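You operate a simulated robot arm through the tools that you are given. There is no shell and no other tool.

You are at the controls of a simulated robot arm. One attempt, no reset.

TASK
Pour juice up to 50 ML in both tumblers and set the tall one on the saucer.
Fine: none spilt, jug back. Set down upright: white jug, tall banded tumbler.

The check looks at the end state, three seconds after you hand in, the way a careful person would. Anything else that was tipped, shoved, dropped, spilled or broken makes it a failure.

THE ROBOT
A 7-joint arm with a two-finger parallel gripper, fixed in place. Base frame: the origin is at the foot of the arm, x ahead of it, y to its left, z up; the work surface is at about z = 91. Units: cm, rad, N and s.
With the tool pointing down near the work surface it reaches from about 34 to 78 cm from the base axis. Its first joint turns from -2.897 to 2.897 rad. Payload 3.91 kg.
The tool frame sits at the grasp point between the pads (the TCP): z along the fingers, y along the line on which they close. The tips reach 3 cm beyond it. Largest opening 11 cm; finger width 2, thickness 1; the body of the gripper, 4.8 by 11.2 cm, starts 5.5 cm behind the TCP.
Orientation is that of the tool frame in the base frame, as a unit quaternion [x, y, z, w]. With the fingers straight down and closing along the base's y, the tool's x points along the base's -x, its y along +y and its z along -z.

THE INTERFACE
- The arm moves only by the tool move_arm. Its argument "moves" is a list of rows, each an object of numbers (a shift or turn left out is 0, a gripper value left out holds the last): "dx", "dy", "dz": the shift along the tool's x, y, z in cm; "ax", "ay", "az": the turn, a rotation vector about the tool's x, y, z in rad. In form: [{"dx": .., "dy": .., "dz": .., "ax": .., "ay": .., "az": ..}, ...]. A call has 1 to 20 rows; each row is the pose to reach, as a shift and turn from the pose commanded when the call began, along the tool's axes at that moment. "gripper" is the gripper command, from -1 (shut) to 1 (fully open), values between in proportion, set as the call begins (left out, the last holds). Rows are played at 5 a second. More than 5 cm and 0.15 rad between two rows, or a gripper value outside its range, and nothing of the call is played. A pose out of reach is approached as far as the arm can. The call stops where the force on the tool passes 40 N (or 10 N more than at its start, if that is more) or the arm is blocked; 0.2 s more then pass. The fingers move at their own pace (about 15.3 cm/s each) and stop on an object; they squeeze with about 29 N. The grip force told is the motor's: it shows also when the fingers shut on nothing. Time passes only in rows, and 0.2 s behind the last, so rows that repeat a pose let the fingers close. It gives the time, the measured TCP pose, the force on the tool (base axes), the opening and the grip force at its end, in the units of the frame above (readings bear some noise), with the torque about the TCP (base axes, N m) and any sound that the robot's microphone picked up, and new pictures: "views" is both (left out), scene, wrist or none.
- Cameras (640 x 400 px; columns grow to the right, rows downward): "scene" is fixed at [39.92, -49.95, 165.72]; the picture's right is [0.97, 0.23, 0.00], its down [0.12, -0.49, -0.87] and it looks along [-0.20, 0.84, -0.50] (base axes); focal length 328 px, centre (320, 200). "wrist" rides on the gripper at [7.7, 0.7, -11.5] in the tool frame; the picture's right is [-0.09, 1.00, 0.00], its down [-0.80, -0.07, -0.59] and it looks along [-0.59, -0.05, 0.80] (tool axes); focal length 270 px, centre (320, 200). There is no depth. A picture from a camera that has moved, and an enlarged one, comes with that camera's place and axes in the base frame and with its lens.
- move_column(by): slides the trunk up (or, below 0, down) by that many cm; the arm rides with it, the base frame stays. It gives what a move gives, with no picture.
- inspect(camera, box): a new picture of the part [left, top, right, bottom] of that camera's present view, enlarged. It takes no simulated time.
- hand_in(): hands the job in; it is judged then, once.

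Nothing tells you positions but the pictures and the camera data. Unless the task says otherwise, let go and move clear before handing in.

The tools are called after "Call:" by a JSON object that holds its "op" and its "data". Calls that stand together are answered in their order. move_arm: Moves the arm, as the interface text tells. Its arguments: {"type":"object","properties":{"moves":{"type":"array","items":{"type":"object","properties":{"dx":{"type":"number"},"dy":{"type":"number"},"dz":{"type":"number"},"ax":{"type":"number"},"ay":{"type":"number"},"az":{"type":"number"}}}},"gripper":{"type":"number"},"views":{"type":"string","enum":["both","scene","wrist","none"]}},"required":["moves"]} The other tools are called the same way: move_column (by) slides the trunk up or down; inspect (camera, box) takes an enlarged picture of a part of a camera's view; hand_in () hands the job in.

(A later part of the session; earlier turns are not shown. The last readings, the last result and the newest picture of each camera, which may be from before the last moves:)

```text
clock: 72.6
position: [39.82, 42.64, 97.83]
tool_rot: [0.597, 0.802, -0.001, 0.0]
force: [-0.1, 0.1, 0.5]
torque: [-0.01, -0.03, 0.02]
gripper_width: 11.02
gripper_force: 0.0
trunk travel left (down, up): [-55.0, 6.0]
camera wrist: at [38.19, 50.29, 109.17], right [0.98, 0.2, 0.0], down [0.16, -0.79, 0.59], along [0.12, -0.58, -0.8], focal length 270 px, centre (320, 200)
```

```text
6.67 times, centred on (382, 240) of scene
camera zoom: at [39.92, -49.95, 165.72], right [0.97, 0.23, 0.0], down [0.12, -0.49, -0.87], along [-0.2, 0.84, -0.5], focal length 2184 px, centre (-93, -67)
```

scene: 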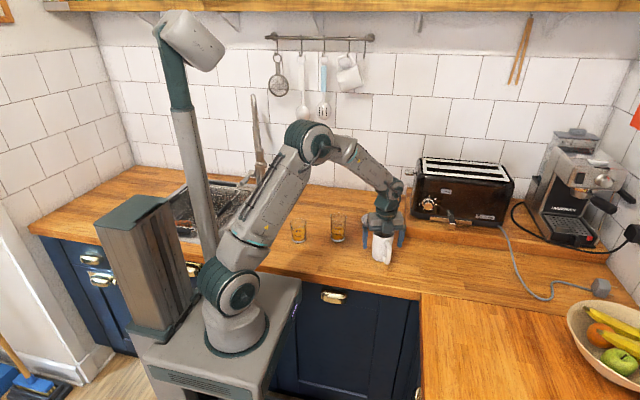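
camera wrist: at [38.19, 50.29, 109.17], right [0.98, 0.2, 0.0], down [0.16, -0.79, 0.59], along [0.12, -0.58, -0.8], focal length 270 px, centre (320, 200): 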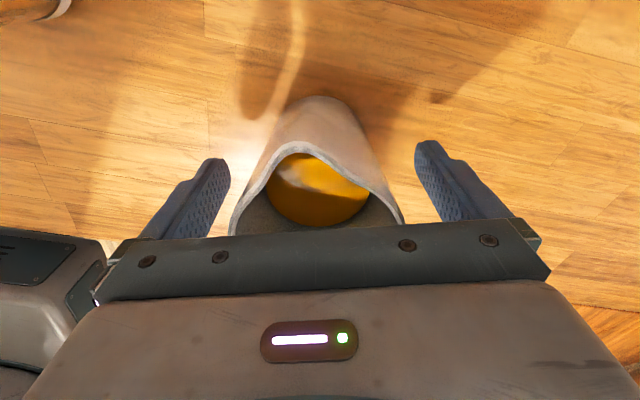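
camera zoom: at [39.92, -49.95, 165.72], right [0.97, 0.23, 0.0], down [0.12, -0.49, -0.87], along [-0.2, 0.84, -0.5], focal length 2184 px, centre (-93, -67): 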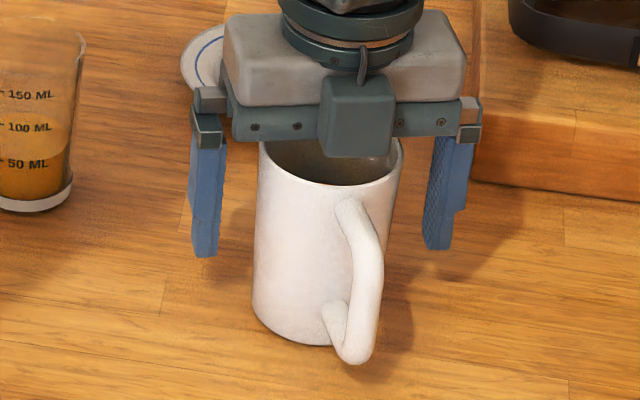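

The jug stands upright on its spot. I'll rise straight up clear of it.

Call:
{"op": "move_arm", "data": {"moves": [{"dz": -0.5}, {"dz": -1.5}, {"dz": -3.0}, {"dz": -5.0}, {"dz": -7.5}, {"dz": -10.0}, {"dz": -13.0}, {"dz": -16.0}, {"dz": -19.0}, {"dz": -21.5}, {"dz": -22.5}, {"dz": -22.5}], "gripper": 1}}

Call:
{"op": "inspect", "data": {"camera": "scene", "box": [270, 190, 430, 280]}}

Call:
{"op": "inspect", "data": {"camera": "wrist", "box": [240, 20, 400, 160]}}

```text
clock: 75.2
position: [39.67, 42.73, 120.2]
tool_rot: [0.597, 0.802, 0.0, -0.001]
force: [0.8, -0.3, 0.2]
torque: [0.01, 0.0, 0.02]
gripper_width: 11.0
gripper_force: 0.0
trunk travel left (down, up): [-55.0, 6.0]
camera wrist: at [38.05, 50.48, 131.6], right [0.98, 0.2, 0.0], down [0.16, -0.79, 0.59], along [0.12, -0.58, -0.8], focal length 270 px, centre (320, 200)
```

scene: 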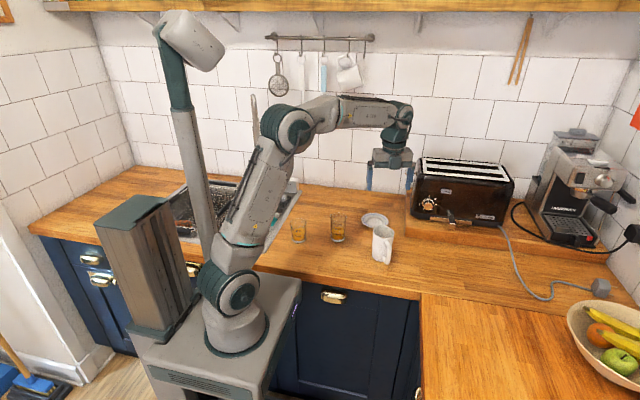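
wrist: 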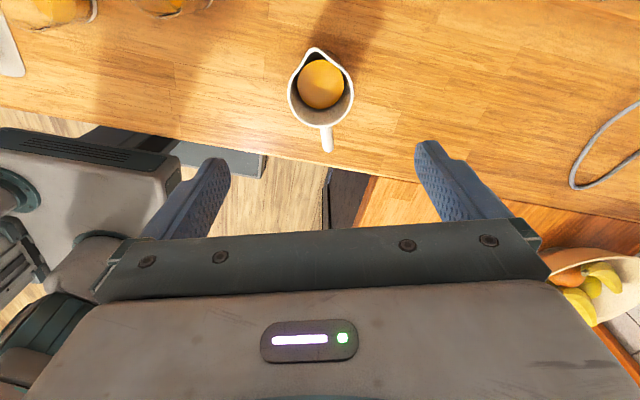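

```text
4.00 times, centred on (350, 235) of scene
camera zoom: at [39.92, -49.95, 165.72], right [0.97, 0.23, 0.0], down [0.12, -0.49, -0.87], along [-0.2, 0.84, -0.5], focal length 1310 px, centre (200, 60)
```

zoom: 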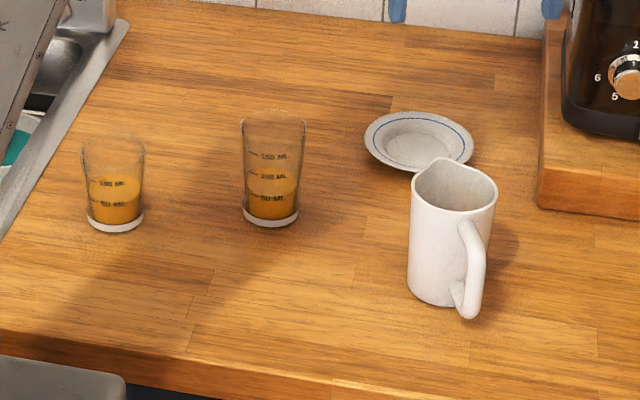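

```text
2.86 times, centred on (320, 90) of wrist
camera zoom: at [38.05, 50.48, 131.6], right [0.98, 0.2, 0.0], down [0.16, -0.79, 0.59], along [0.12, -0.58, -0.8], focal length 772 px, centre (320, 514)
```

zoom: 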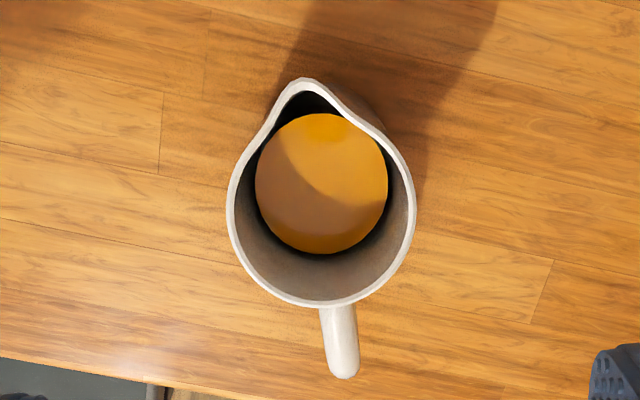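

The jug is back exactly where it was, and its level drop (about 100 mL) fits two 50 mL pours. Next I move above the tall tumbler at (23.15, 49), fingers closing along y.

Call:
{"op": "move_arm", "data": {"moves": [{"dx": 0.4, "dy": -0.5, "az": -0.05}, {"dx": 1.2, "dy": -1.5, "az": -0.14}, {"dx": 2.1, "dy": -2.7, "az": -0.25}, {"dx": 3.1, "dy": -4.0, "az": -0.37}, {"dx": 4.1, "dy": -5.3, "az": -0.49}, {"dx": 5.1, "dy": -6.6, "az": -0.61}, {"dx": 6.1, "dy": -7.9, "az": -0.73}, {"dx": 7.1, "dy": -9.2, "az": -0.85}, {"dx": 8.1, "dy": -10.5, "az": -0.97}, {"dx": 9.0, "dy": -11.7, "az": -1.08}, {"dx": 9.8, "dy": -12.8, "az": -1.17}, {"dx": 10.4, "dy": -13.6, "az": -1.24}, {"dx": 10.77, "dy": -14.0, "az": -1.28}, {"dx": 10.77, "dy": -14.0, "az": -1.28}, {"dx": 10.77, "dy": -14.0, "az": -1.28}]}}

Call:
{"op": "inspect", "data": {"camera": "wrist", "box": [240, 20, 400, 160]}}

```text
clock: 78.4
position: [23.17, 48.88, 120.51]
tool_rot: [0.002, 1.0, 0.0, 0.0]
force: [0.1, -0.9, 0.0]
torque: [0.01, 0.02, 0.03]
gripper_width: 10.99
gripper_force: 0.1
trunk travel left (down, up): [-55.0, 6.0]
camera wrist: at [15.43, 49.74, 131.81], right [0.09, 1.0, 0.0], down [0.8, -0.07, 0.59], along [0.59, -0.05, -0.81], focal length 270 px, centre (320, 200)
```

scene: 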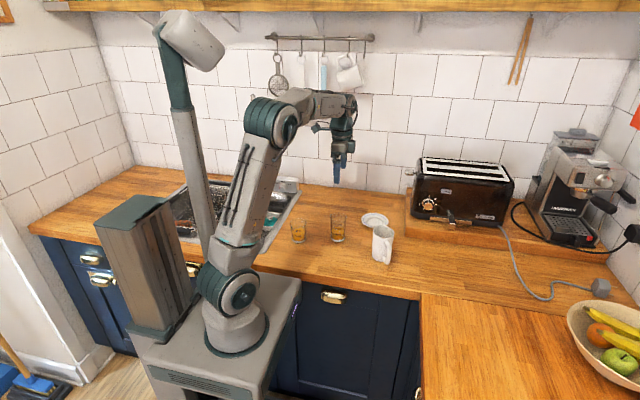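
wrist: 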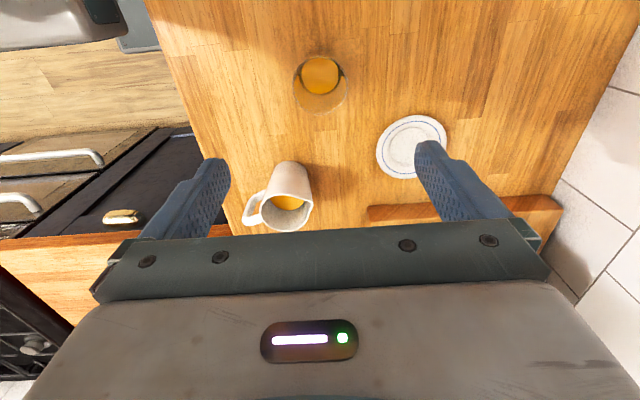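

```text
2.86 times, centred on (320, 90) of wrist
camera zoom: at [15.43, 49.74, 131.81], right [0.09, 1.0, 0.0], down [0.8, -0.07, 0.59], along [0.59, -0.05, -0.81], focal length 772 px, centre (320, 514)
```

zoom: 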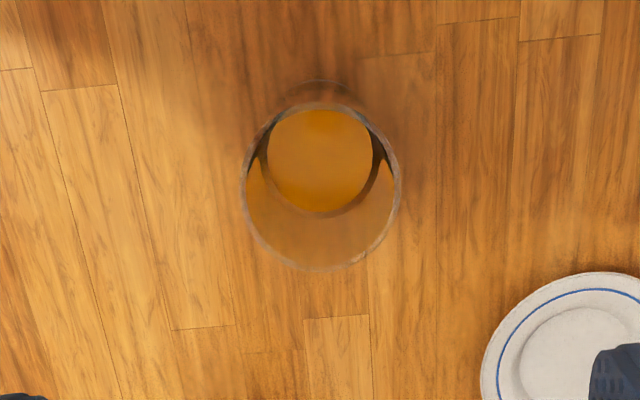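

Seen from above, the tall tumbler's axis is about 0.4 cm toward the base and 0.25 cm to +y of the tool. I'll correct for that and descend partway.

Call:
{"op": "move_arm", "data": {"moves": [{"dx": 0.2, "dy": 0.12, "dz": 1.5}, {"dx": 0.35, "dy": 0.25, "dz": 4.0}, {"dx": 0.35, "dy": 0.25, "dz": 7.0}, {"dx": 0.35, "dy": 0.25, "dz": 10.0}, {"dx": 0.35, "dy": 0.25, "dz": 12.5}, {"dx": 0.35, "dy": 0.25, "dz": 13.8}, {"dx": 0.35, "dy": 0.25, "dz": 14.2}, {"dx": 0.35, "dy": 0.25, "dz": 14.2}], "gripper": 1}}

Call:
{"op": "inspect", "data": {"camera": "wrist", "box": [200, 40, 440, 240]}}

Call:
{"op": "inspect", "data": {"camera": "scene", "box": [300, 170, 380, 250]}}

```text
clock: 80.2
position: [22.87, 49.19, 106.13]
tool_rot: [0.001, 1.0, 0.0, -0.001]
force: [0.1, 0.2, 0.0]
torque: [0.0, 0.03, 0.01]
gripper_width: 10.98
gripper_force: 0.1
trunk travel left (down, up): [-55.0, 6.0]
camera wrist: at [15.22, 49.99, 117.56], right [0.09, 1.0, 0.0], down [0.8, -0.07, 0.59], along [0.59, -0.05, -0.81], focal length 270 px, centre (320, 200)
```

scene: 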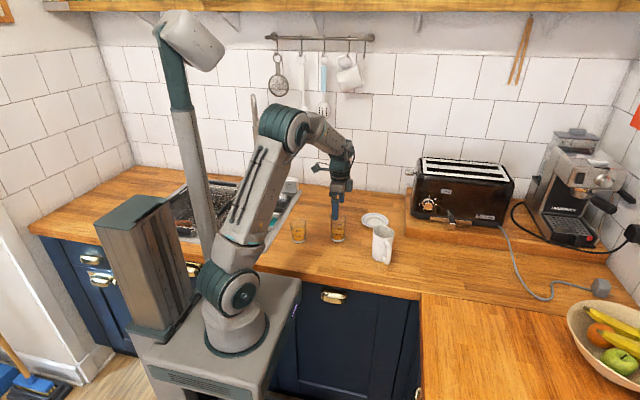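
wrist: 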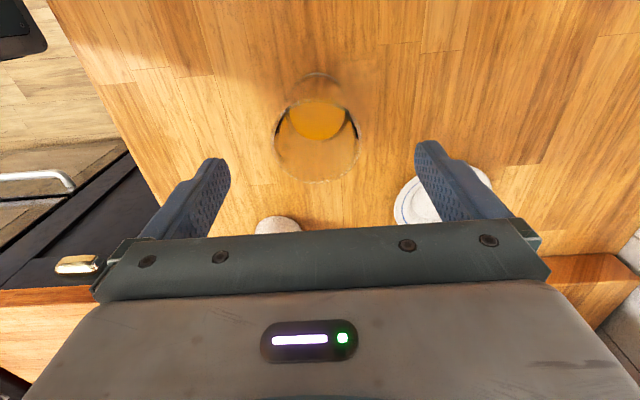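

```text
2.00 times, centred on (320, 140) of wrist
camera zoom: at [15.22, 49.99, 117.56], right [0.09, 1.0, 0.0], down [0.8, -0.07, 0.59], along [0.59, -0.05, -0.81], focal length 541 px, centre (320, 320)
```

zoom: 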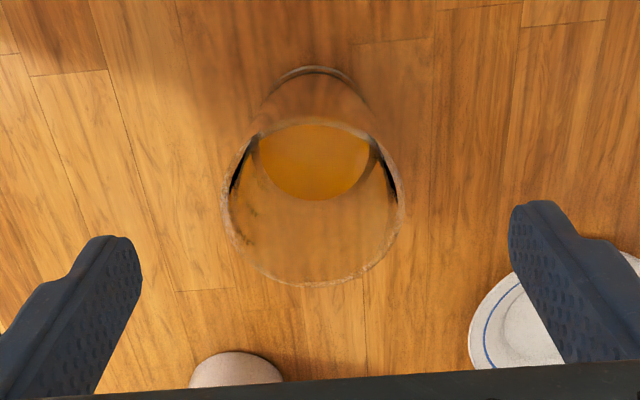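

```text
5.00 times, centred on (340, 210) of scene
camera zoom: at [39.92, -49.95, 165.72], right [0.97, 0.23, 0.0], down [0.12, -0.49, -0.87], along [-0.2, 0.84, -0.5], focal length 1638 px, centre (220, 150)
```

zoom: 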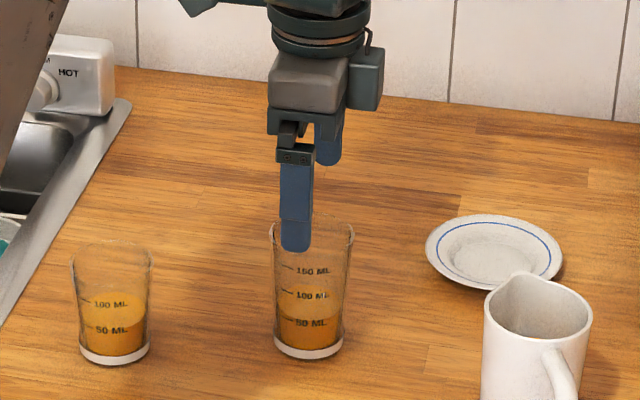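

The tumbler is centred between the fingers to within about 0.1–0.2 cm. I'll descend to grasp height at z≈97.6.

Call:
{"op": "move_arm", "data": {"moves": [{"dx": 0.08, "dz": 1.5}, {"dx": 0.08, "dz": 3.2}, {"dx": 0.08, "dz": 5.0}, {"dx": 0.08, "dz": 6.8}, {"dx": 0.08, "dz": 8.0}, {"dx": 0.08, "dz": 8.5}, {"dx": 0.08, "dz": 8.5}], "gripper": 1}}

Call:
{"op": "inspect", "data": {"camera": "scene", "box": [300, 170, 380, 250]}}

```text
clock: 81.8
position: [22.79, 49.24, 97.54]
tool_rot: [0.0, 1.0, 0.001, -0.001]
force: [-0.3, 0.1, 0.0]
torque: [0.01, 0.02, -0.02]
gripper_width: 10.99
gripper_force: 0.1
trunk travel left (down, up): [-55.0, 6.0]
camera wrist: at [15.0, 50.07, 108.96], right [0.09, 1.0, 0.0], down [0.8, -0.07, 0.59], along [0.59, -0.05, -0.81], focal length 270 px, centre (320, 200)
```

scene: 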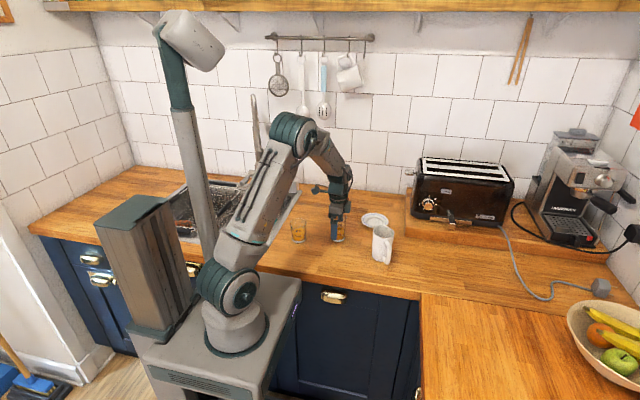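
wrist: 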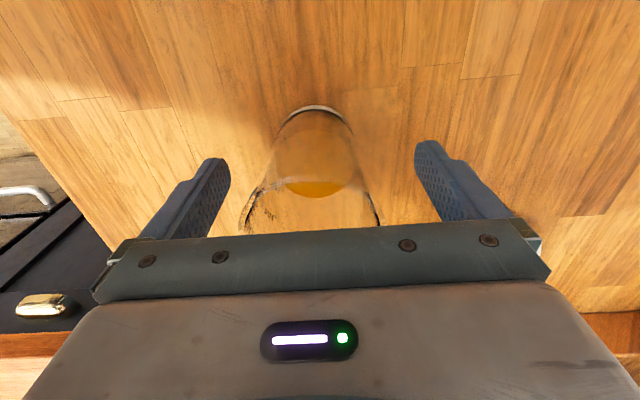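

```text
5.00 times, centred on (340, 210) of scene
camera zoom: at [39.92, -49.95, 165.72], right [0.97, 0.23, 0.0], down [0.12, -0.49, -0.87], along [-0.2, 0.84, -0.5], focal length 1638 px, centre (220, 150)
```

zoom: 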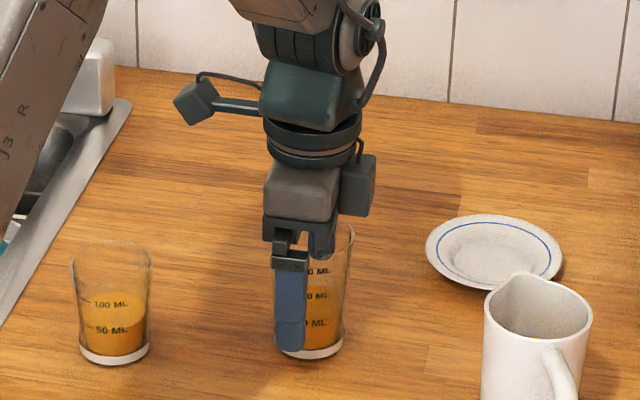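

The grasp height is good. I'll check lateral centring between the fingers more closely before closing.

Call:
{"op": "inspect", "data": {"camera": "wrist", "box": [200, 80, 440, 240]}}

```text
2.50 times, centred on (320, 160) of wrist
camera zoom: at [15.0, 50.07, 108.96], right [0.09, 1.0, 0.0], down [0.8, -0.07, 0.59], along [0.59, -0.05, -0.81], focal length 676 px, centre (320, 300)
```

zoom: 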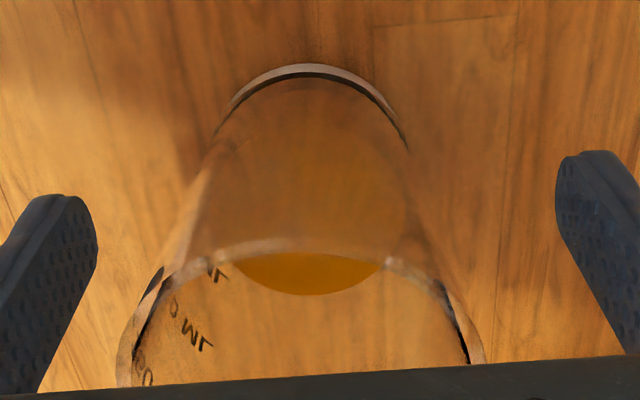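

The tumbler is about 0.2 cm toward -y of centre. I'll shift by that much, then close on it.

Call:
{"op": "move_arm", "data": {"moves": [{"dy": -0.1}, {"dy": -0.22}, {"dy": -0.22}], "gripper": 1, "views": "none"}}

Call:
{"op": "move_arm", "data": {"moves": [{"dz": 0}, {"dz": 0}, {"dz": 0}, {"dz": 0}], "gripper": -1}}

Call:
{"op": "inspect", "data": {"camera": "scene", "box": [300, 190, 380, 250]}}

```text
clock: 82.6
position: [22.8, 49.02, 97.51]
tool_rot: [0.001, 1.0, 0.0, 0.0]
force: [0.0, -0.2, -0.4]
torque: [-0.01, -0.03, 0.01]
gripper_width: 11.0
gripper_force: 0.0
trunk travel left (down, up): [-55.0, 6.0]
```

```text
clock: 83.6
position: [22.85, 48.95, 97.59]
tool_rot: [0.002, 1.0, 0.0, -0.001]
force: [0.1, -0.7, 1.6]
torque: [0.06, -0.06, -0.03]
gripper_width: 6.11
gripper_force: 29.0
trunk travel left (down, up): [-55.0, 6.0]
camera wrist: at [15.06, 49.84, 109.02], right [0.09, 1.0, 0.0], down [0.8, -0.07, 0.59], along [0.59, -0.05, -0.81], focal length 270 px, centre (320, 200)
```

scene: 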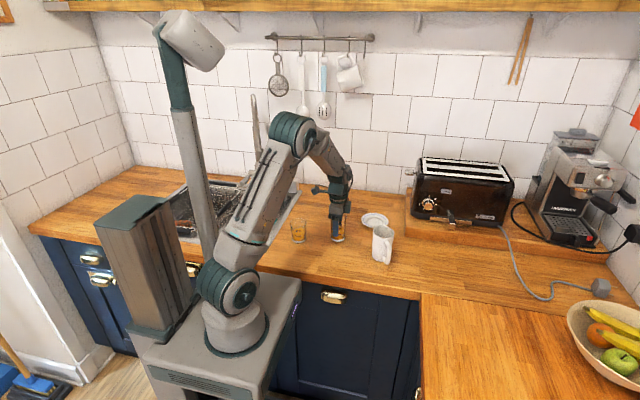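
wrist: 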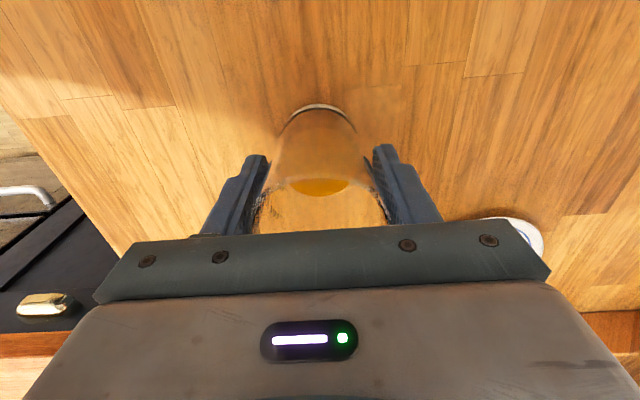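

```text
6.67 times, centred on (340, 220) of scene
camera zoom: at [39.92, -49.95, 165.72], right [0.97, 0.23, 0.0], down [0.12, -0.49, -0.87], along [-0.2, 0.84, -0.5], focal length 2184 px, centre (187, 67)
```

zoom: 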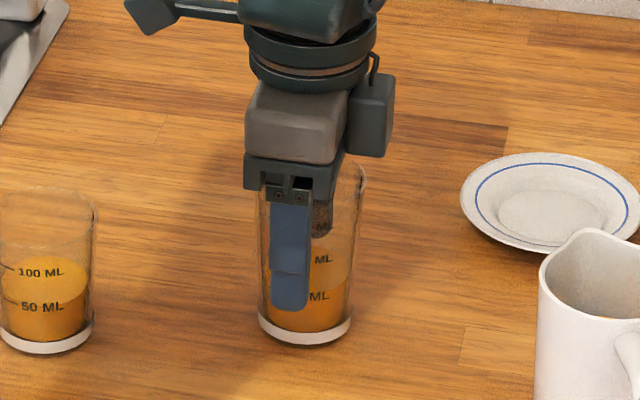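

The tumbler is gripped firmly with an opening of 6.1 cm. I'll lift it gently a few centimetres and check that it hangs upright.

Call:
{"op": "move_arm", "data": {"moves": [{"dz": -0.1}, {"dz": -0.3}, {"dz": -0.7}, {"dz": -1.3}, {"dz": -2.0}, {"dz": -2.8}, {"dz": -3.5}, {"dz": -4.0}, {"dz": -4.2}, {"dz": -4.2}]}}

Call:
{"op": "inspect", "data": {"camera": "scene", "box": [300, 180, 380, 240]}}

```text
clock: 85.8
position: [22.79, 48.83, 101.83]
tool_rot: [0.002, 1.0, 0.0, -0.001]
force: [0.2, -0.2, -1.6]
torque: [0.0, 0.01, 0.01]
gripper_width: 6.13
gripper_force: 29.0
trunk travel left (down, up): [-55.0, 6.0]
camera wrist: at [15.02, 49.72, 113.21], right [0.09, 1.0, 0.0], down [0.8, -0.07, 0.59], along [0.59, -0.05, -0.81], focal length 270 px, centre (320, 200)
```

scene: 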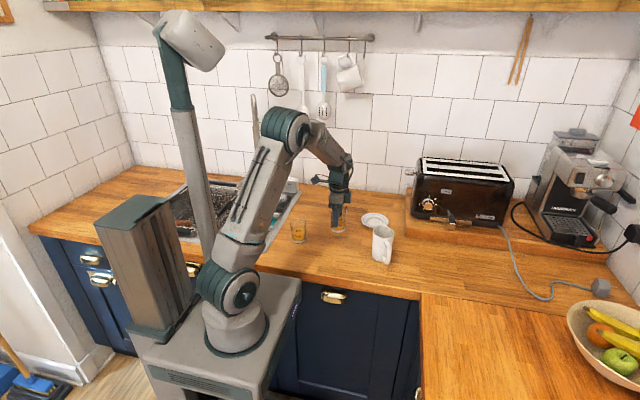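
wrist: 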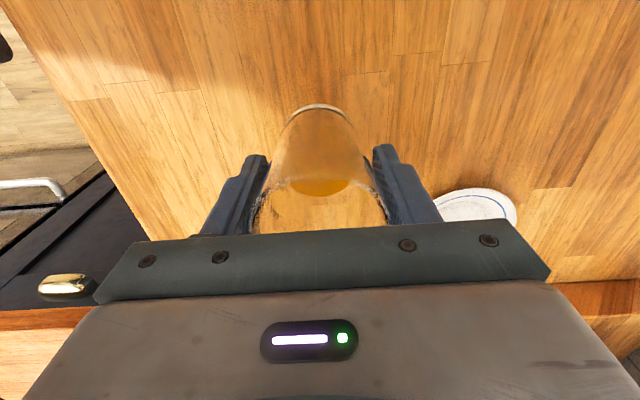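

```text
6.67 times, centred on (340, 210) of scene
camera zoom: at [39.92, -49.95, 165.72], right [0.97, 0.23, 0.0], down [0.12, -0.49, -0.87], along [-0.2, 0.84, -0.5], focal length 2184 px, centre (187, 133)
```

zoom: 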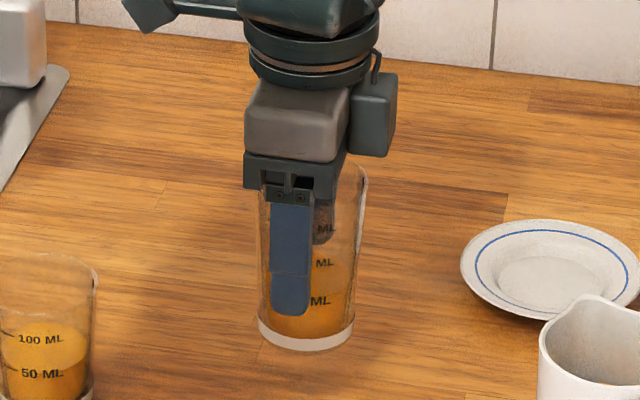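

The tumbler hangs upright in the grip. The saucer's centre is near (35.4, 62.9) and its well is only slightly wider than the tumbler's base, so I'll carry it over at a safe height and then align carefully.

Call:
{"op": "move_arm", "data": {"moves": [{"dx": 0, "dy": 0, "dz": -0.4}, {"dx": -0.1, "dy": 0.1, "dz": -1.2}, {"dx": -0.4, "dy": 0.4, "dz": -2.2}, {"dx": -0.9, "dy": 1.0, "dz": -3.3}, {"dx": -1.6, "dy": 1.8, "dz": -4.4}, {"dx": -2.5, "dy": 2.8, "dz": -5.3}, {"dx": -3.5, "dy": 3.9, "dz": -5.8}, {"dx": -4.6, "dy": 5.1, "dz": -6.0}, {"dx": -5.7, "dy": 6.3, "dz": -6.0}, {"dx": -6.8, "dy": 7.6, "dz": -6.0}, {"dx": -7.9, "dy": 8.8, "dz": -6.0}, {"dx": -9.0, "dy": 10.0, "dz": -6.0}, {"dx": -10.0, "dy": 11.1, "dz": -6.0}, {"dx": -10.9, "dy": 12.1, "dz": -6.0}, {"dx": -11.6, "dy": 12.9, "dz": -6.0}, {"dx": -12.2, "dy": 13.5, "dz": -6.0}, {"dx": -12.5, "dy": 13.9, "dz": -6.0}, {"dx": -12.6, "dy": 14.1, "dz": -6.0}, {"dx": -12.6, "dy": 14.1, "dz": -6.0}]}}

Call:
{"op": "inspect", "data": {"camera": "wrist", "box": [200, 40, 440, 240]}}

Call:
{"op": "inspect", "data": {"camera": "scene", "box": [334, 165, 414, 235]}}

```text
clock: 89.8
position: [35.42, 63.04, 107.65]
tool_rot: [0.001, 1.0, 0.0, -0.001]
force: [0.6, 0.1, -2.4]
torque: [0.0, 0.02, 0.0]
gripper_width: 6.15
gripper_force: 29.2
trunk travel left (down, up): [-55.0, 6.0]
camera wrist: at [27.69, 63.92, 119.12], right [0.09, 1.0, 0.0], down [0.8, -0.07, 0.59], along [0.59, -0.05, -0.81], focal length 270 px, centre (320, 200)
```

scene: 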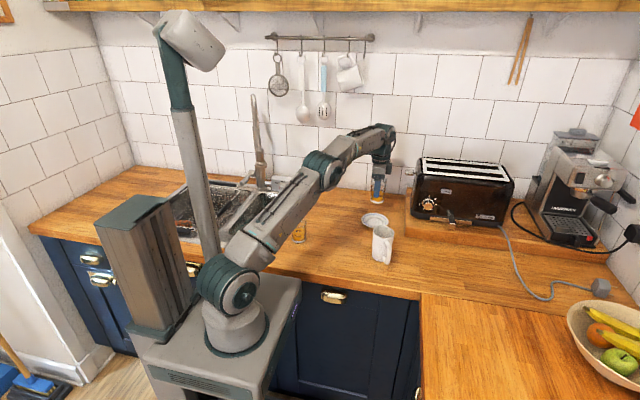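
wrist: 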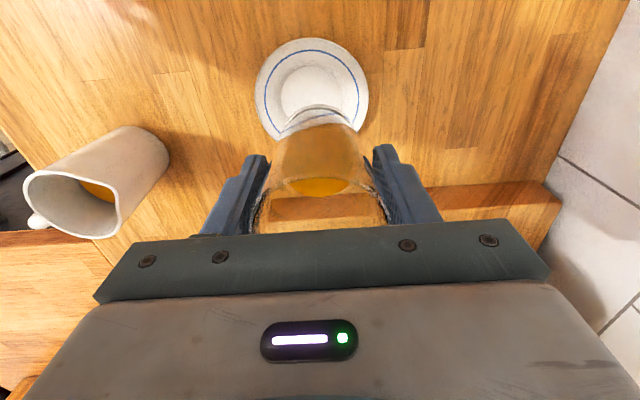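

```text
2.00 times, centred on (320, 140) of wrist
camera zoom: at [27.69, 63.92, 119.12], right [0.09, 1.0, 0.0], down [0.8, -0.07, 0.59], along [0.59, -0.05, -0.81], focal length 541 px, centre (320, 320)
```

zoom: 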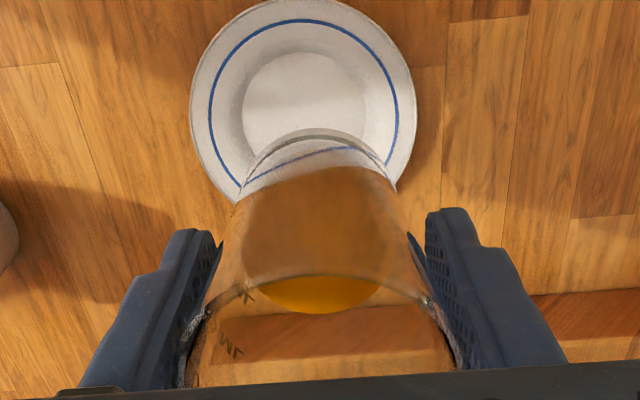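

```text
5.71 times, centred on (374, 200) of scene
camera zoom: at [39.92, -49.95, 165.72], right [0.97, 0.23, 0.0], down [0.12, -0.49, -0.87], along [-0.2, 0.84, -0.5], focal length 1872 px, centre (11, 200)
```

zoom: 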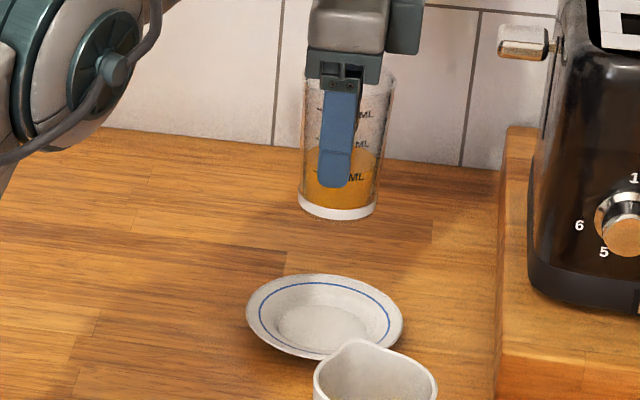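

The tumbler hangs above the saucer, and comparing both views it needs about -0.5 cm in y and -0.1 cm in x to centre over the well. I'll correct and come down to about 3 cm above the saucer, then check again.

Call:
{"op": "move_arm", "data": {"moves": [{"dx": 0.03, "dy": -0.15, "dz": 0.4}, {"dx": 0.06, "dy": -0.35, "dz": 1.2}, {"dx": 0.1, "dy": -0.52, "dz": 2.2}, {"dx": 0.1, "dy": -0.52, "dz": 3.4}, {"dx": 0.1, "dy": -0.52, "dz": 4.5}, {"dx": 0.1, "dy": -0.52, "dz": 5.4}, {"dx": 0.1, "dy": -0.52, "dz": 6.0}, {"dx": 0.1, "dy": -0.52, "dz": 6.2}, {"dx": 0.1, "dy": -0.52, "dz": 6.2}]}}

Call:
{"op": "inspect", "data": {"camera": "wrist", "box": [240, 60, 400, 200]}}

Call:
{"op": "inspect", "data": {"camera": "scene", "box": [350, 185, 398, 235]}}

```text
clock: 91.8
position: [35.27, 62.47, 101.42]
tool_rot: [0.001, 1.0, 0.0, -0.002]
force: [1.6, -0.5, -1.6]
torque: [-0.02, 0.03, -0.01]
gripper_width: 6.12
gripper_force: 29.0
trunk travel left (down, up): [-55.0, 6.0]
camera wrist: at [27.54, 63.34, 112.87], right [0.09, 1.0, 0.0], down [0.8, -0.07, 0.59], along [0.59, -0.05, -0.81], focal length 270 px, centre (320, 200)
```

scene: 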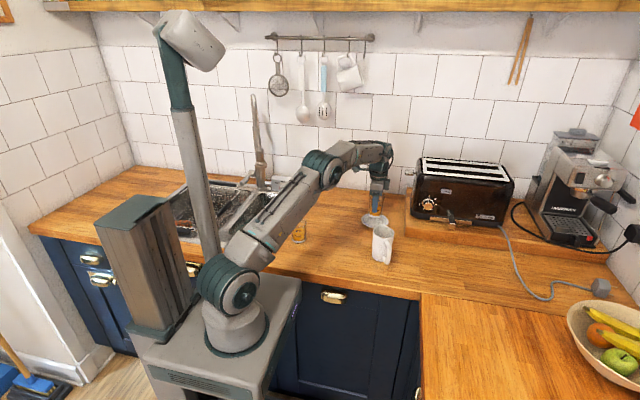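
wrist: 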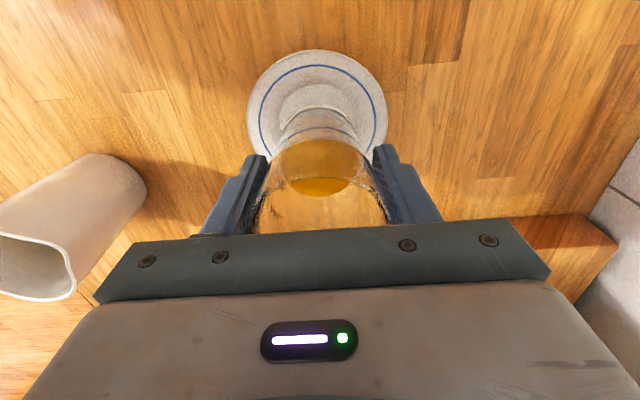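

```text
2.86 times, centred on (320, 130) of wrist
camera zoom: at [27.54, 63.34, 112.87], right [0.09, 1.0, 0.0], down [0.8, -0.07, 0.59], along [0.59, -0.05, -0.81], focal length 772 px, centre (320, 400)
```

zoom: 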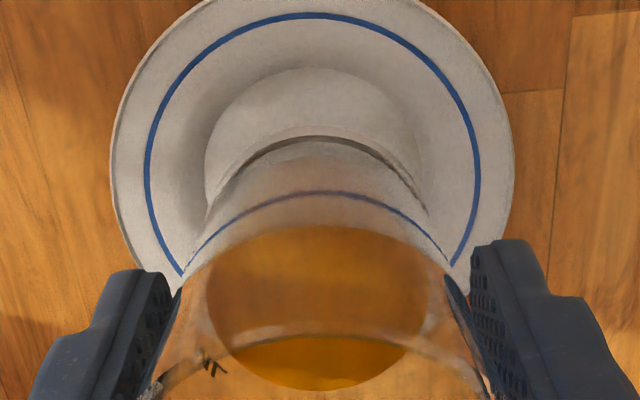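

```text
8.00 times, centred on (374, 210) of scene
camera zoom: at [39.92, -49.95, 165.72], right [0.97, 0.23, 0.0], down [0.12, -0.49, -0.87], along [-0.2, 0.84, -0.5], focal length 2620 px, centre (-112, 120)
```

zoom: 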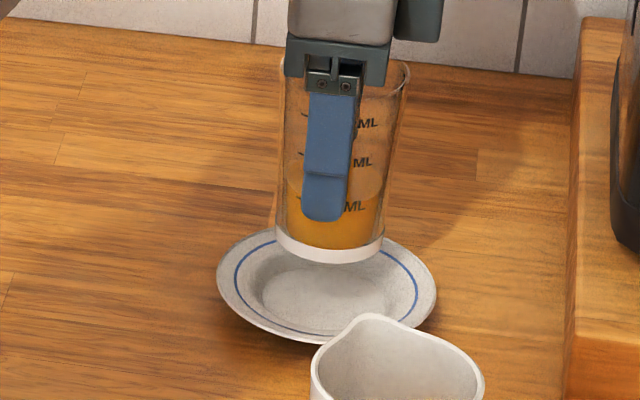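

Both views agree the tumbler is centred over the saucer's well to within about 0.1 cm. I'll lower it slowly to just above the well and look again.

Call:
{"op": "move_arm", "data": {"moves": [{"dz": 0.3}, {"dz": 0.8}, {"dz": 1.3}, {"dz": 1.8}, {"dz": 2.1}, {"dz": 2.3}, {"dz": 2.3}]}}

Call:
{"op": "inspect", "data": {"camera": "wrist", "box": [240, 60, 400, 200]}}

Call:
{"op": "inspect", "data": {"camera": "scene", "box": [350, 185, 398, 235]}}

```text
clock: 93.4
position: [35.24, 62.58, 99.15]
tool_rot: [0.001, 1.0, -0.001, -0.001]
force: [0.9, -0.5, -1.9]
torque: [-0.02, 0.0, 0.0]
gripper_width: 6.12
gripper_force: 28.6
trunk travel left (down, up): [-55.0, 6.0]
camera wrist: at [27.49, 63.38, 110.57], right [0.09, 1.0, 0.0], down [0.8, -0.07, 0.59], along [0.59, -0.05, -0.81], focal length 270 px, centre (320, 200)
```

scene: 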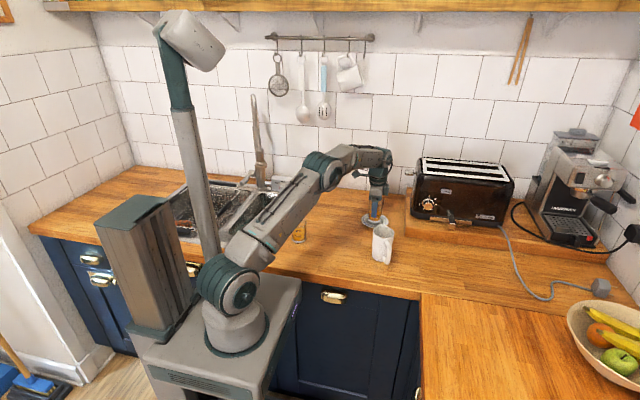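
wrist: 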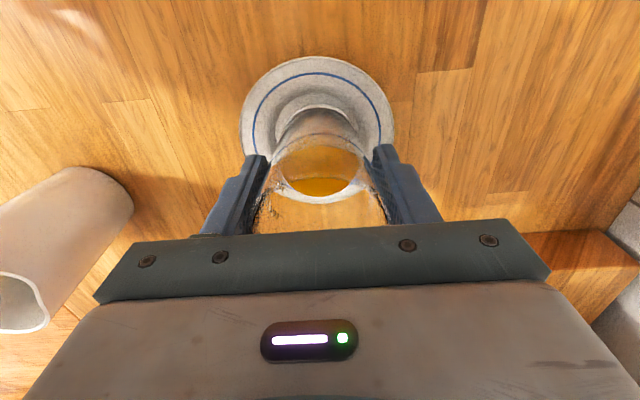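

```text
2.86 times, centred on (320, 130) of wrist
camera zoom: at [27.49, 63.38, 110.57], right [0.09, 1.0, 0.0], down [0.8, -0.07, 0.59], along [0.59, -0.05, -0.81], focal length 772 px, centre (320, 400)
```

zoom: 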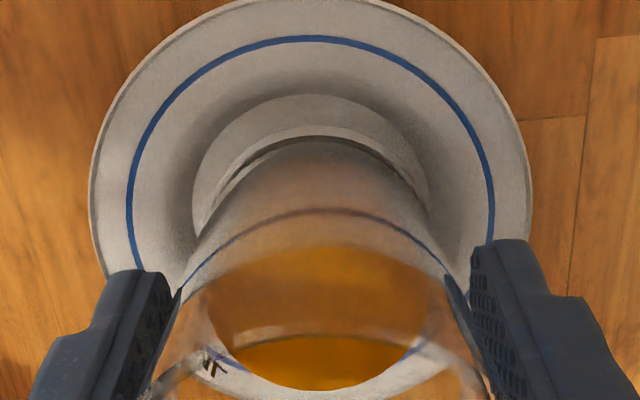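

```text
8.00 times, centred on (374, 210) of scene
camera zoom: at [39.92, -49.95, 165.72], right [0.97, 0.23, 0.0], down [0.12, -0.49, -0.87], along [-0.2, 0.84, -0.5], focal length 2620 px, centre (-112, 120)
```

zoom: 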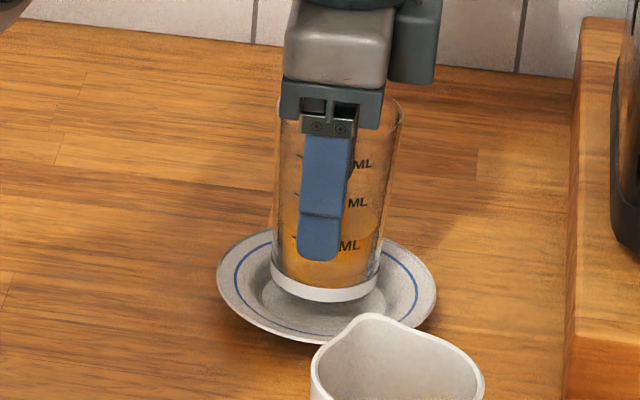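

Both views show the base concentric with the well. I'll lower in small steps until contact.

Call:
{"op": "move_arm", "data": {"moves": [{"dz": 0.15}, {"dz": 0.3}, {"dz": 0.45}, {"dz": 0.6}, {"dz": 0.6}], "views": "none"}}

```text
clock: 94.6
position: [35.36, 62.51, 98.75]
tool_rot: [0.002, 1.0, 0.0, -0.001]
force: [0.2, 0.2, -2.3]
torque: [0.04, 0.0, 0.03]
gripper_width: 6.11
gripper_force: 28.8
trunk travel left (down, up): [-55.0, 6.0]
```

Call:
{"op": "move_arm", "data": {"moves": [{"dz": 0.1}, {"dz": 0.2}, {"dz": 0.3}, {"dz": 0.3}], "views": "none"}}

Call:
{"op": "inspect", "data": {"camera": "scene", "box": [350, 185, 398, 235]}}

```text
clock: 95.6
position: [35.41, 62.45, 98.42]
tool_rot: [0.002, 1.0, 0.0, -0.002]
force: [0.3, -0.1, -2.6]
torque: [0.01, 0.02, -0.02]
gripper_width: 6.1
gripper_force: 28.7
trunk travel left (down, up): [-55.0, 6.0]
```

```text
8.00 times, centred on (374, 210) of scene
camera zoom: at [39.92, -49.95, 165.72], right [0.97, 0.23, 0.0], down [0.12, -0.49, -0.87], along [-0.2, 0.84, -0.5], focal length 2620 px, centre (-112, 120)
```

zoom: 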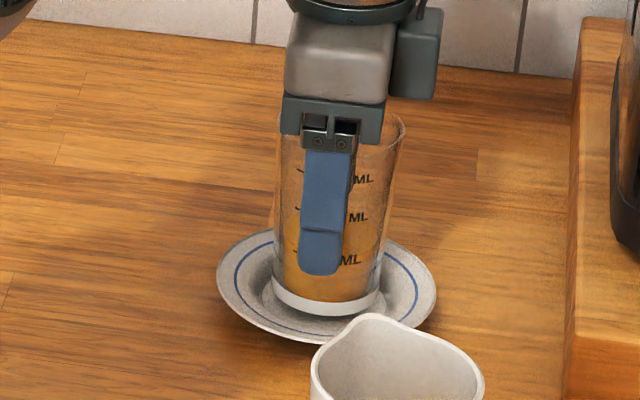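

Call:
{"op": "move_arm", "data": {"moves": [{"dz": 0.07}, {"dz": 0.14}, {"dz": 0.2}, {"dz": 0.2}], "views": "none"}}

```text
clock: 96.6
position: [35.43, 62.49, 98.14]
tool_rot: [0.001, 1.0, 0.0, -0.002]
force: [-1.5, -0.6, -1.5]
torque: [0.02, 0.04, 0.01]
gripper_width: 6.13
gripper_force: 28.9
trunk travel left (down, up): [-55.0, 6.0]
```

Call:
{"op": "move_arm", "data": {"moves": [{"dz": 0.06}, {"dz": 0.12}, {"dz": 0.15}, {"dz": 0.15}], "views": "none"}}

```text
clock: 97.6
position: [35.26, 62.52, 98.08]
tool_rot: [0.001, 1.0, 0.001, -0.001]
force: [-0.4, 2.0, 5.9]
torque: [0.26, -0.01, 0.02]
gripper_width: 6.12
gripper_force: 28.6
trunk travel left (down, up): [-55.0, 6.0]
```

Contact is felt, with a slight side torque. I'll look closely at how the base sits before releasing.

Call:
{"op": "inspect", "data": {"camera": "scene", "box": [360, 205, 392, 230]}}

Call:
{"op": "inspect", "data": {"camera": "wrist", "box": [240, 60, 400, 200]}}

```text
16.00 times, centred on (376, 218) of scene
camera zoom: at [39.92, -49.95, 165.72], right [0.97, 0.23, 0.0], down [0.12, -0.49, -0.87], along [-0.2, 0.84, -0.5], focal length 5241 px, centre (-576, -80)
```

zoom: 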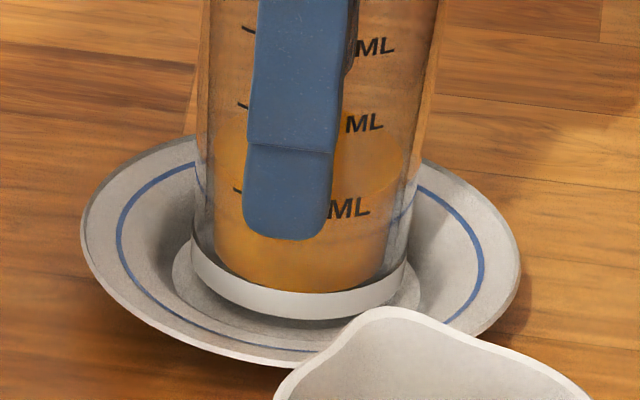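

```text
2.86 times, centred on (320, 130) of wrist
camera zoom: at [27.6, 63.36, 109.52], right [0.09, 1.0, 0.0], down [0.8, -0.07, 0.59], along [0.59, -0.05, -0.81], focal length 772 px, centre (320, 400)
```

zoom: 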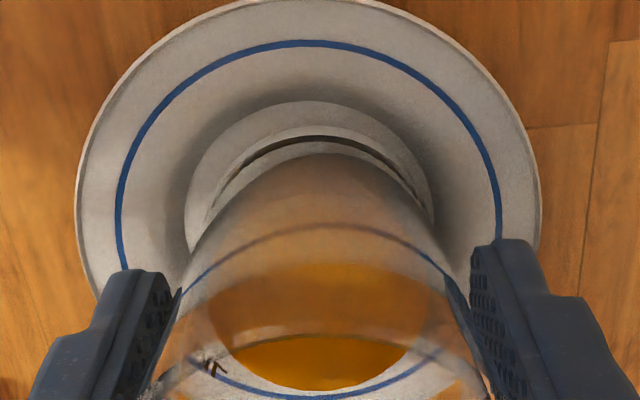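

Call:
{"op": "inspect", "data": {"camera": "wrist", "box": [270, 85, 370, 155]}}

Call:
{"op": "inspect", "data": {"camera": "wrist", "box": [340, 100, 400, 150]}}

Call:
{"op": "inspect", "data": {"camera": "wrist", "box": [250, 100, 310, 150]}}

```text
5.71 times, centred on (320, 120) of wrist
camera zoom: at [27.6, 63.36, 109.52], right [0.09, 1.0, 0.0], down [0.8, -0.07, 0.59], along [0.59, -0.05, -0.81], focal length 1544 px, centre (320, 657)
```

zoom: 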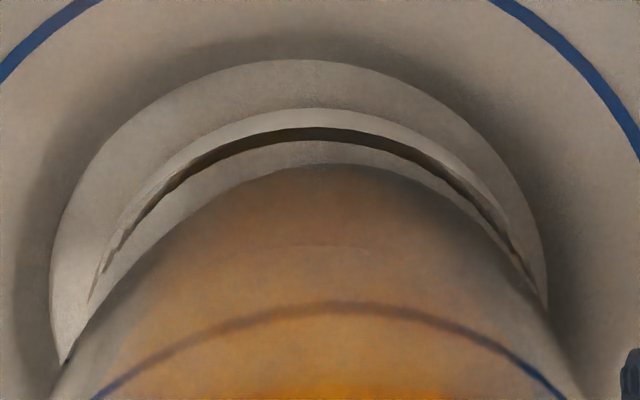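

```text
8.00 times, centred on (370, 125) of wrist
camera zoom: at [27.6, 63.36, 109.52], right [0.09, 1.0, 0.0], down [0.8, -0.07, 0.59], along [0.59, -0.05, -0.81], focal length 2162 px, centre (-80, 800)
```

zoom: 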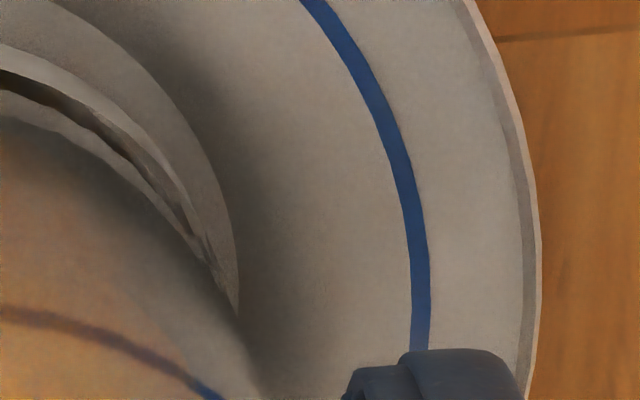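

```text
8.00 times, centred on (280, 125) of wrist
camera zoom: at [27.6, 63.36, 109.52], right [0.09, 1.0, 0.0], down [0.8, -0.07, 0.59], along [0.59, -0.05, -0.81], focal length 2162 px, centre (640, 800)
```

zoom: 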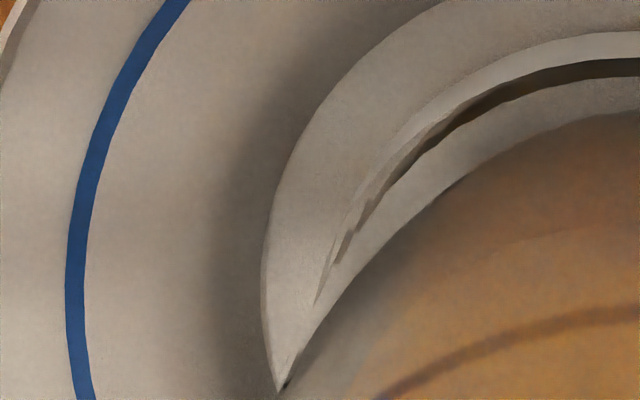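

The base is touching the +y side of the well's slope, about 0.25 cm off. I'll lift it slightly, shift toward -y, and lower again.

Call:
{"op": "move_arm", "data": {"moves": [{"dz": -0.2}, {"dz": -0.45}, {"dx": 0.03, "dy": -0.12, "dz": -0.45}, {"dx": 0.06, "dy": -0.25, "dz": -0.45}, {"dx": 0.06, "dy": -0.25, "dz": -0.45}], "views": "none"}}

Call:
{"op": "inspect", "data": {"camera": "wrist", "box": [270, 85, 370, 155]}}

Call:
{"op": "inspect", "data": {"camera": "scene", "box": [360, 205, 392, 230]}}

```text
clock: 98.8
position: [35.36, 62.3, 98.43]
tool_rot: [0.0, 1.0, 0.0, -0.002]
force: [-0.3, -0.1, -2.3]
torque: [-0.01, 0.0, -0.03]
gripper_width: 6.12
gripper_force: 28.7
trunk travel left (down, up): [-55.0, 6.0]
```

```text
5.71 times, centred on (320, 120) of wrist
camera zoom: at [27.54, 63.11, 109.78], right [0.09, 1.0, 0.0], down [0.8, -0.07, 0.59], along [0.59, -0.05, -0.81], focal length 1544 px, centre (320, 657)
```

zoom: 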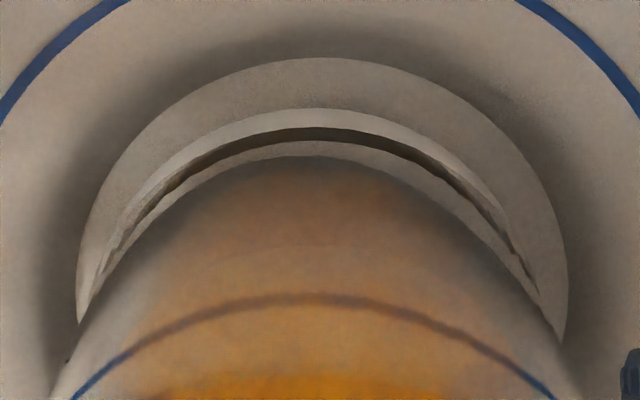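

```text
16.00 times, centred on (376, 218) of scene
camera zoom: at [39.92, -49.95, 165.72], right [0.97, 0.23, 0.0], down [0.12, -0.49, -0.87], along [-0.2, 0.84, -0.5], focal length 5241 px, centre (-576, -80)
```

zoom: 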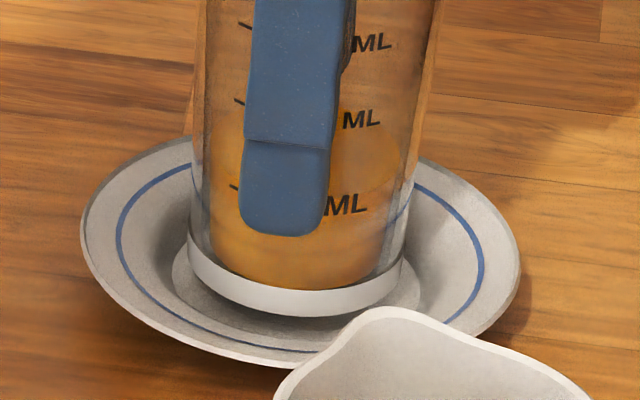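

Now the base is concentric with the well in both views. I'll lower it again to contact.

Call:
{"op": "move_arm", "data": {"moves": [{"dz": 0.1}, {"dz": 0.2}, {"dz": 0.3}, {"dz": 0.36}, {"dz": 0.36}], "views": "none"}}

```text
clock: 100.0
position: [35.24, 62.31, 98.2]
tool_rot: [0.001, 1.0, 0.0, -0.001]
force: [0.5, 1.8, 1.2]
torque: [0.15, -0.04, -0.03]
gripper_width: 6.14
gripper_force: 28.7
trunk travel left (down, up): [-55.0, 6.0]
```

Call:
{"op": "inspect", "data": {"camera": "scene", "box": [360, 205, 392, 230]}}

Call:
{"op": "inspect", "data": {"camera": "wrist", "box": [270, 85, 370, 155]}}

```text
16.00 times, centred on (376, 218) of scene
camera zoom: at [39.92, -49.95, 165.72], right [0.97, 0.23, 0.0], down [0.12, -0.49, -0.87], along [-0.2, 0.84, -0.5], focal length 5241 px, centre (-576, -80)
```

zoom: 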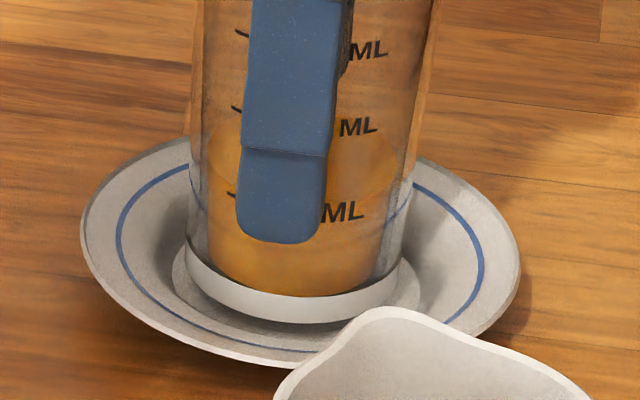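

```text
5.71 times, centred on (320, 120) of wrist
camera zoom: at [27.47, 63.16, 109.52], right [0.09, 1.0, 0.0], down [0.8, -0.07, 0.59], along [0.59, -0.05, -0.81], focal length 1544 px, centre (320, 657)
```

zoom: 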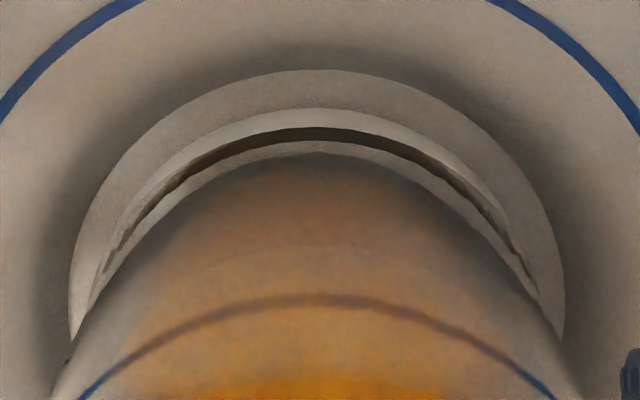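

The base is centred in the well and resting lightly on it. I'll open the gripper.

Call:
{"op": "move_arm", "data": {"moves": [{"dz": 0}, {"dz": 0}, {"dz": 0}, {"dz": 0}, {"dz": 0}], "gripper": 1}}

Call:
{"op": "inspect", "data": {"camera": "scene", "box": [350, 185, 398, 235]}}

Call:
{"op": "inspect", "data": {"camera": "wrist", "box": [240, 60, 400, 200]}}

```text
clock: 101.2
position: [35.17, 62.41, 98.09]
tool_rot: [0.001, 1.0, 0.0, -0.001]
force: [0.1, -0.9, 1.0]
torque: [0.01, -0.05, 0.01]
gripper_width: 11.0
gripper_force: 0.0
trunk travel left (down, up): [-55.0, 6.0]
camera wrist: at [27.47, 63.15, 109.48], right [0.09, 1.0, 0.0], down [0.8, -0.07, 0.59], along [0.59, -0.05, -0.81], focal length 270 px, centre (320, 200)
```

scene: 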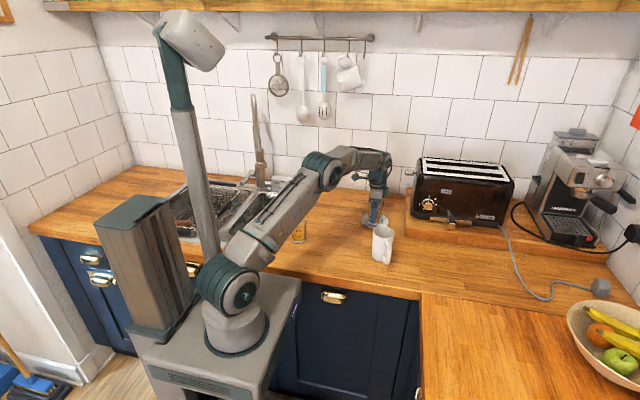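
wrist: 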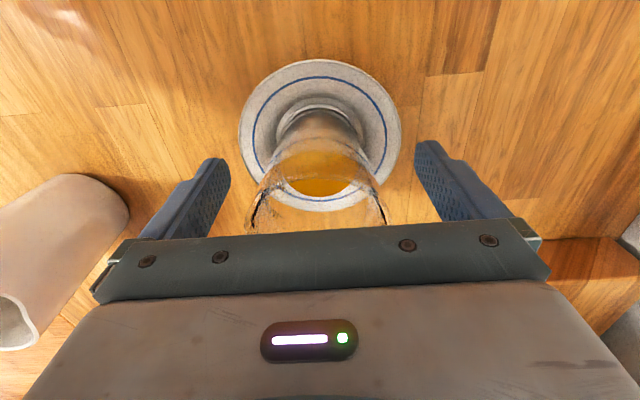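

```text
8.00 times, centred on (374, 210) of scene
camera zoom: at [39.92, -49.95, 165.72], right [0.97, 0.23, 0.0], down [0.12, -0.49, -0.87], along [-0.2, 0.84, -0.5], focal length 2620 px, centre (-112, 120)
```

zoom: 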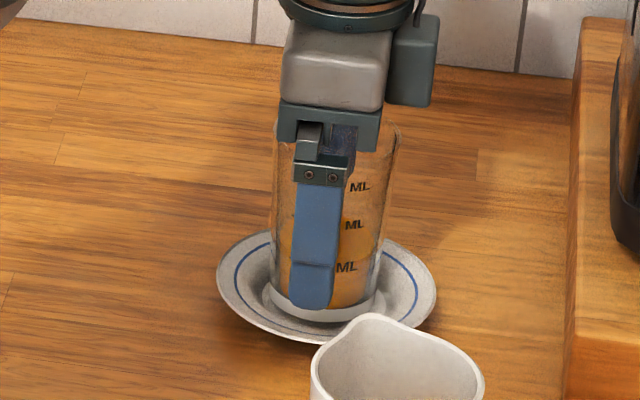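

```text
2.86 times, centred on (320, 130) of wrist
camera zoom: at [27.47, 63.15, 109.48], right [0.09, 1.0, 0.0], down [0.8, -0.07, 0.59], along [0.59, -0.05, -0.81], focal length 772 px, centre (320, 400)
```

zoom: 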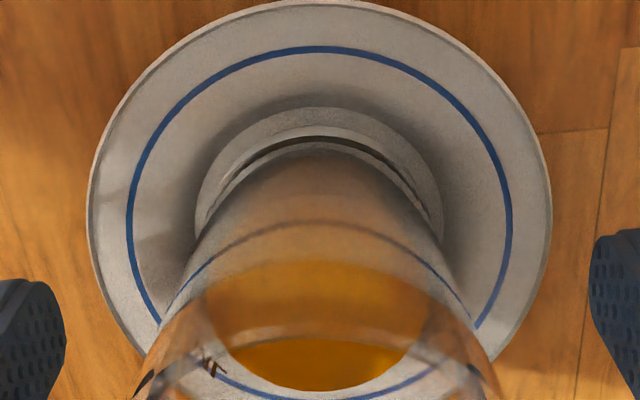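

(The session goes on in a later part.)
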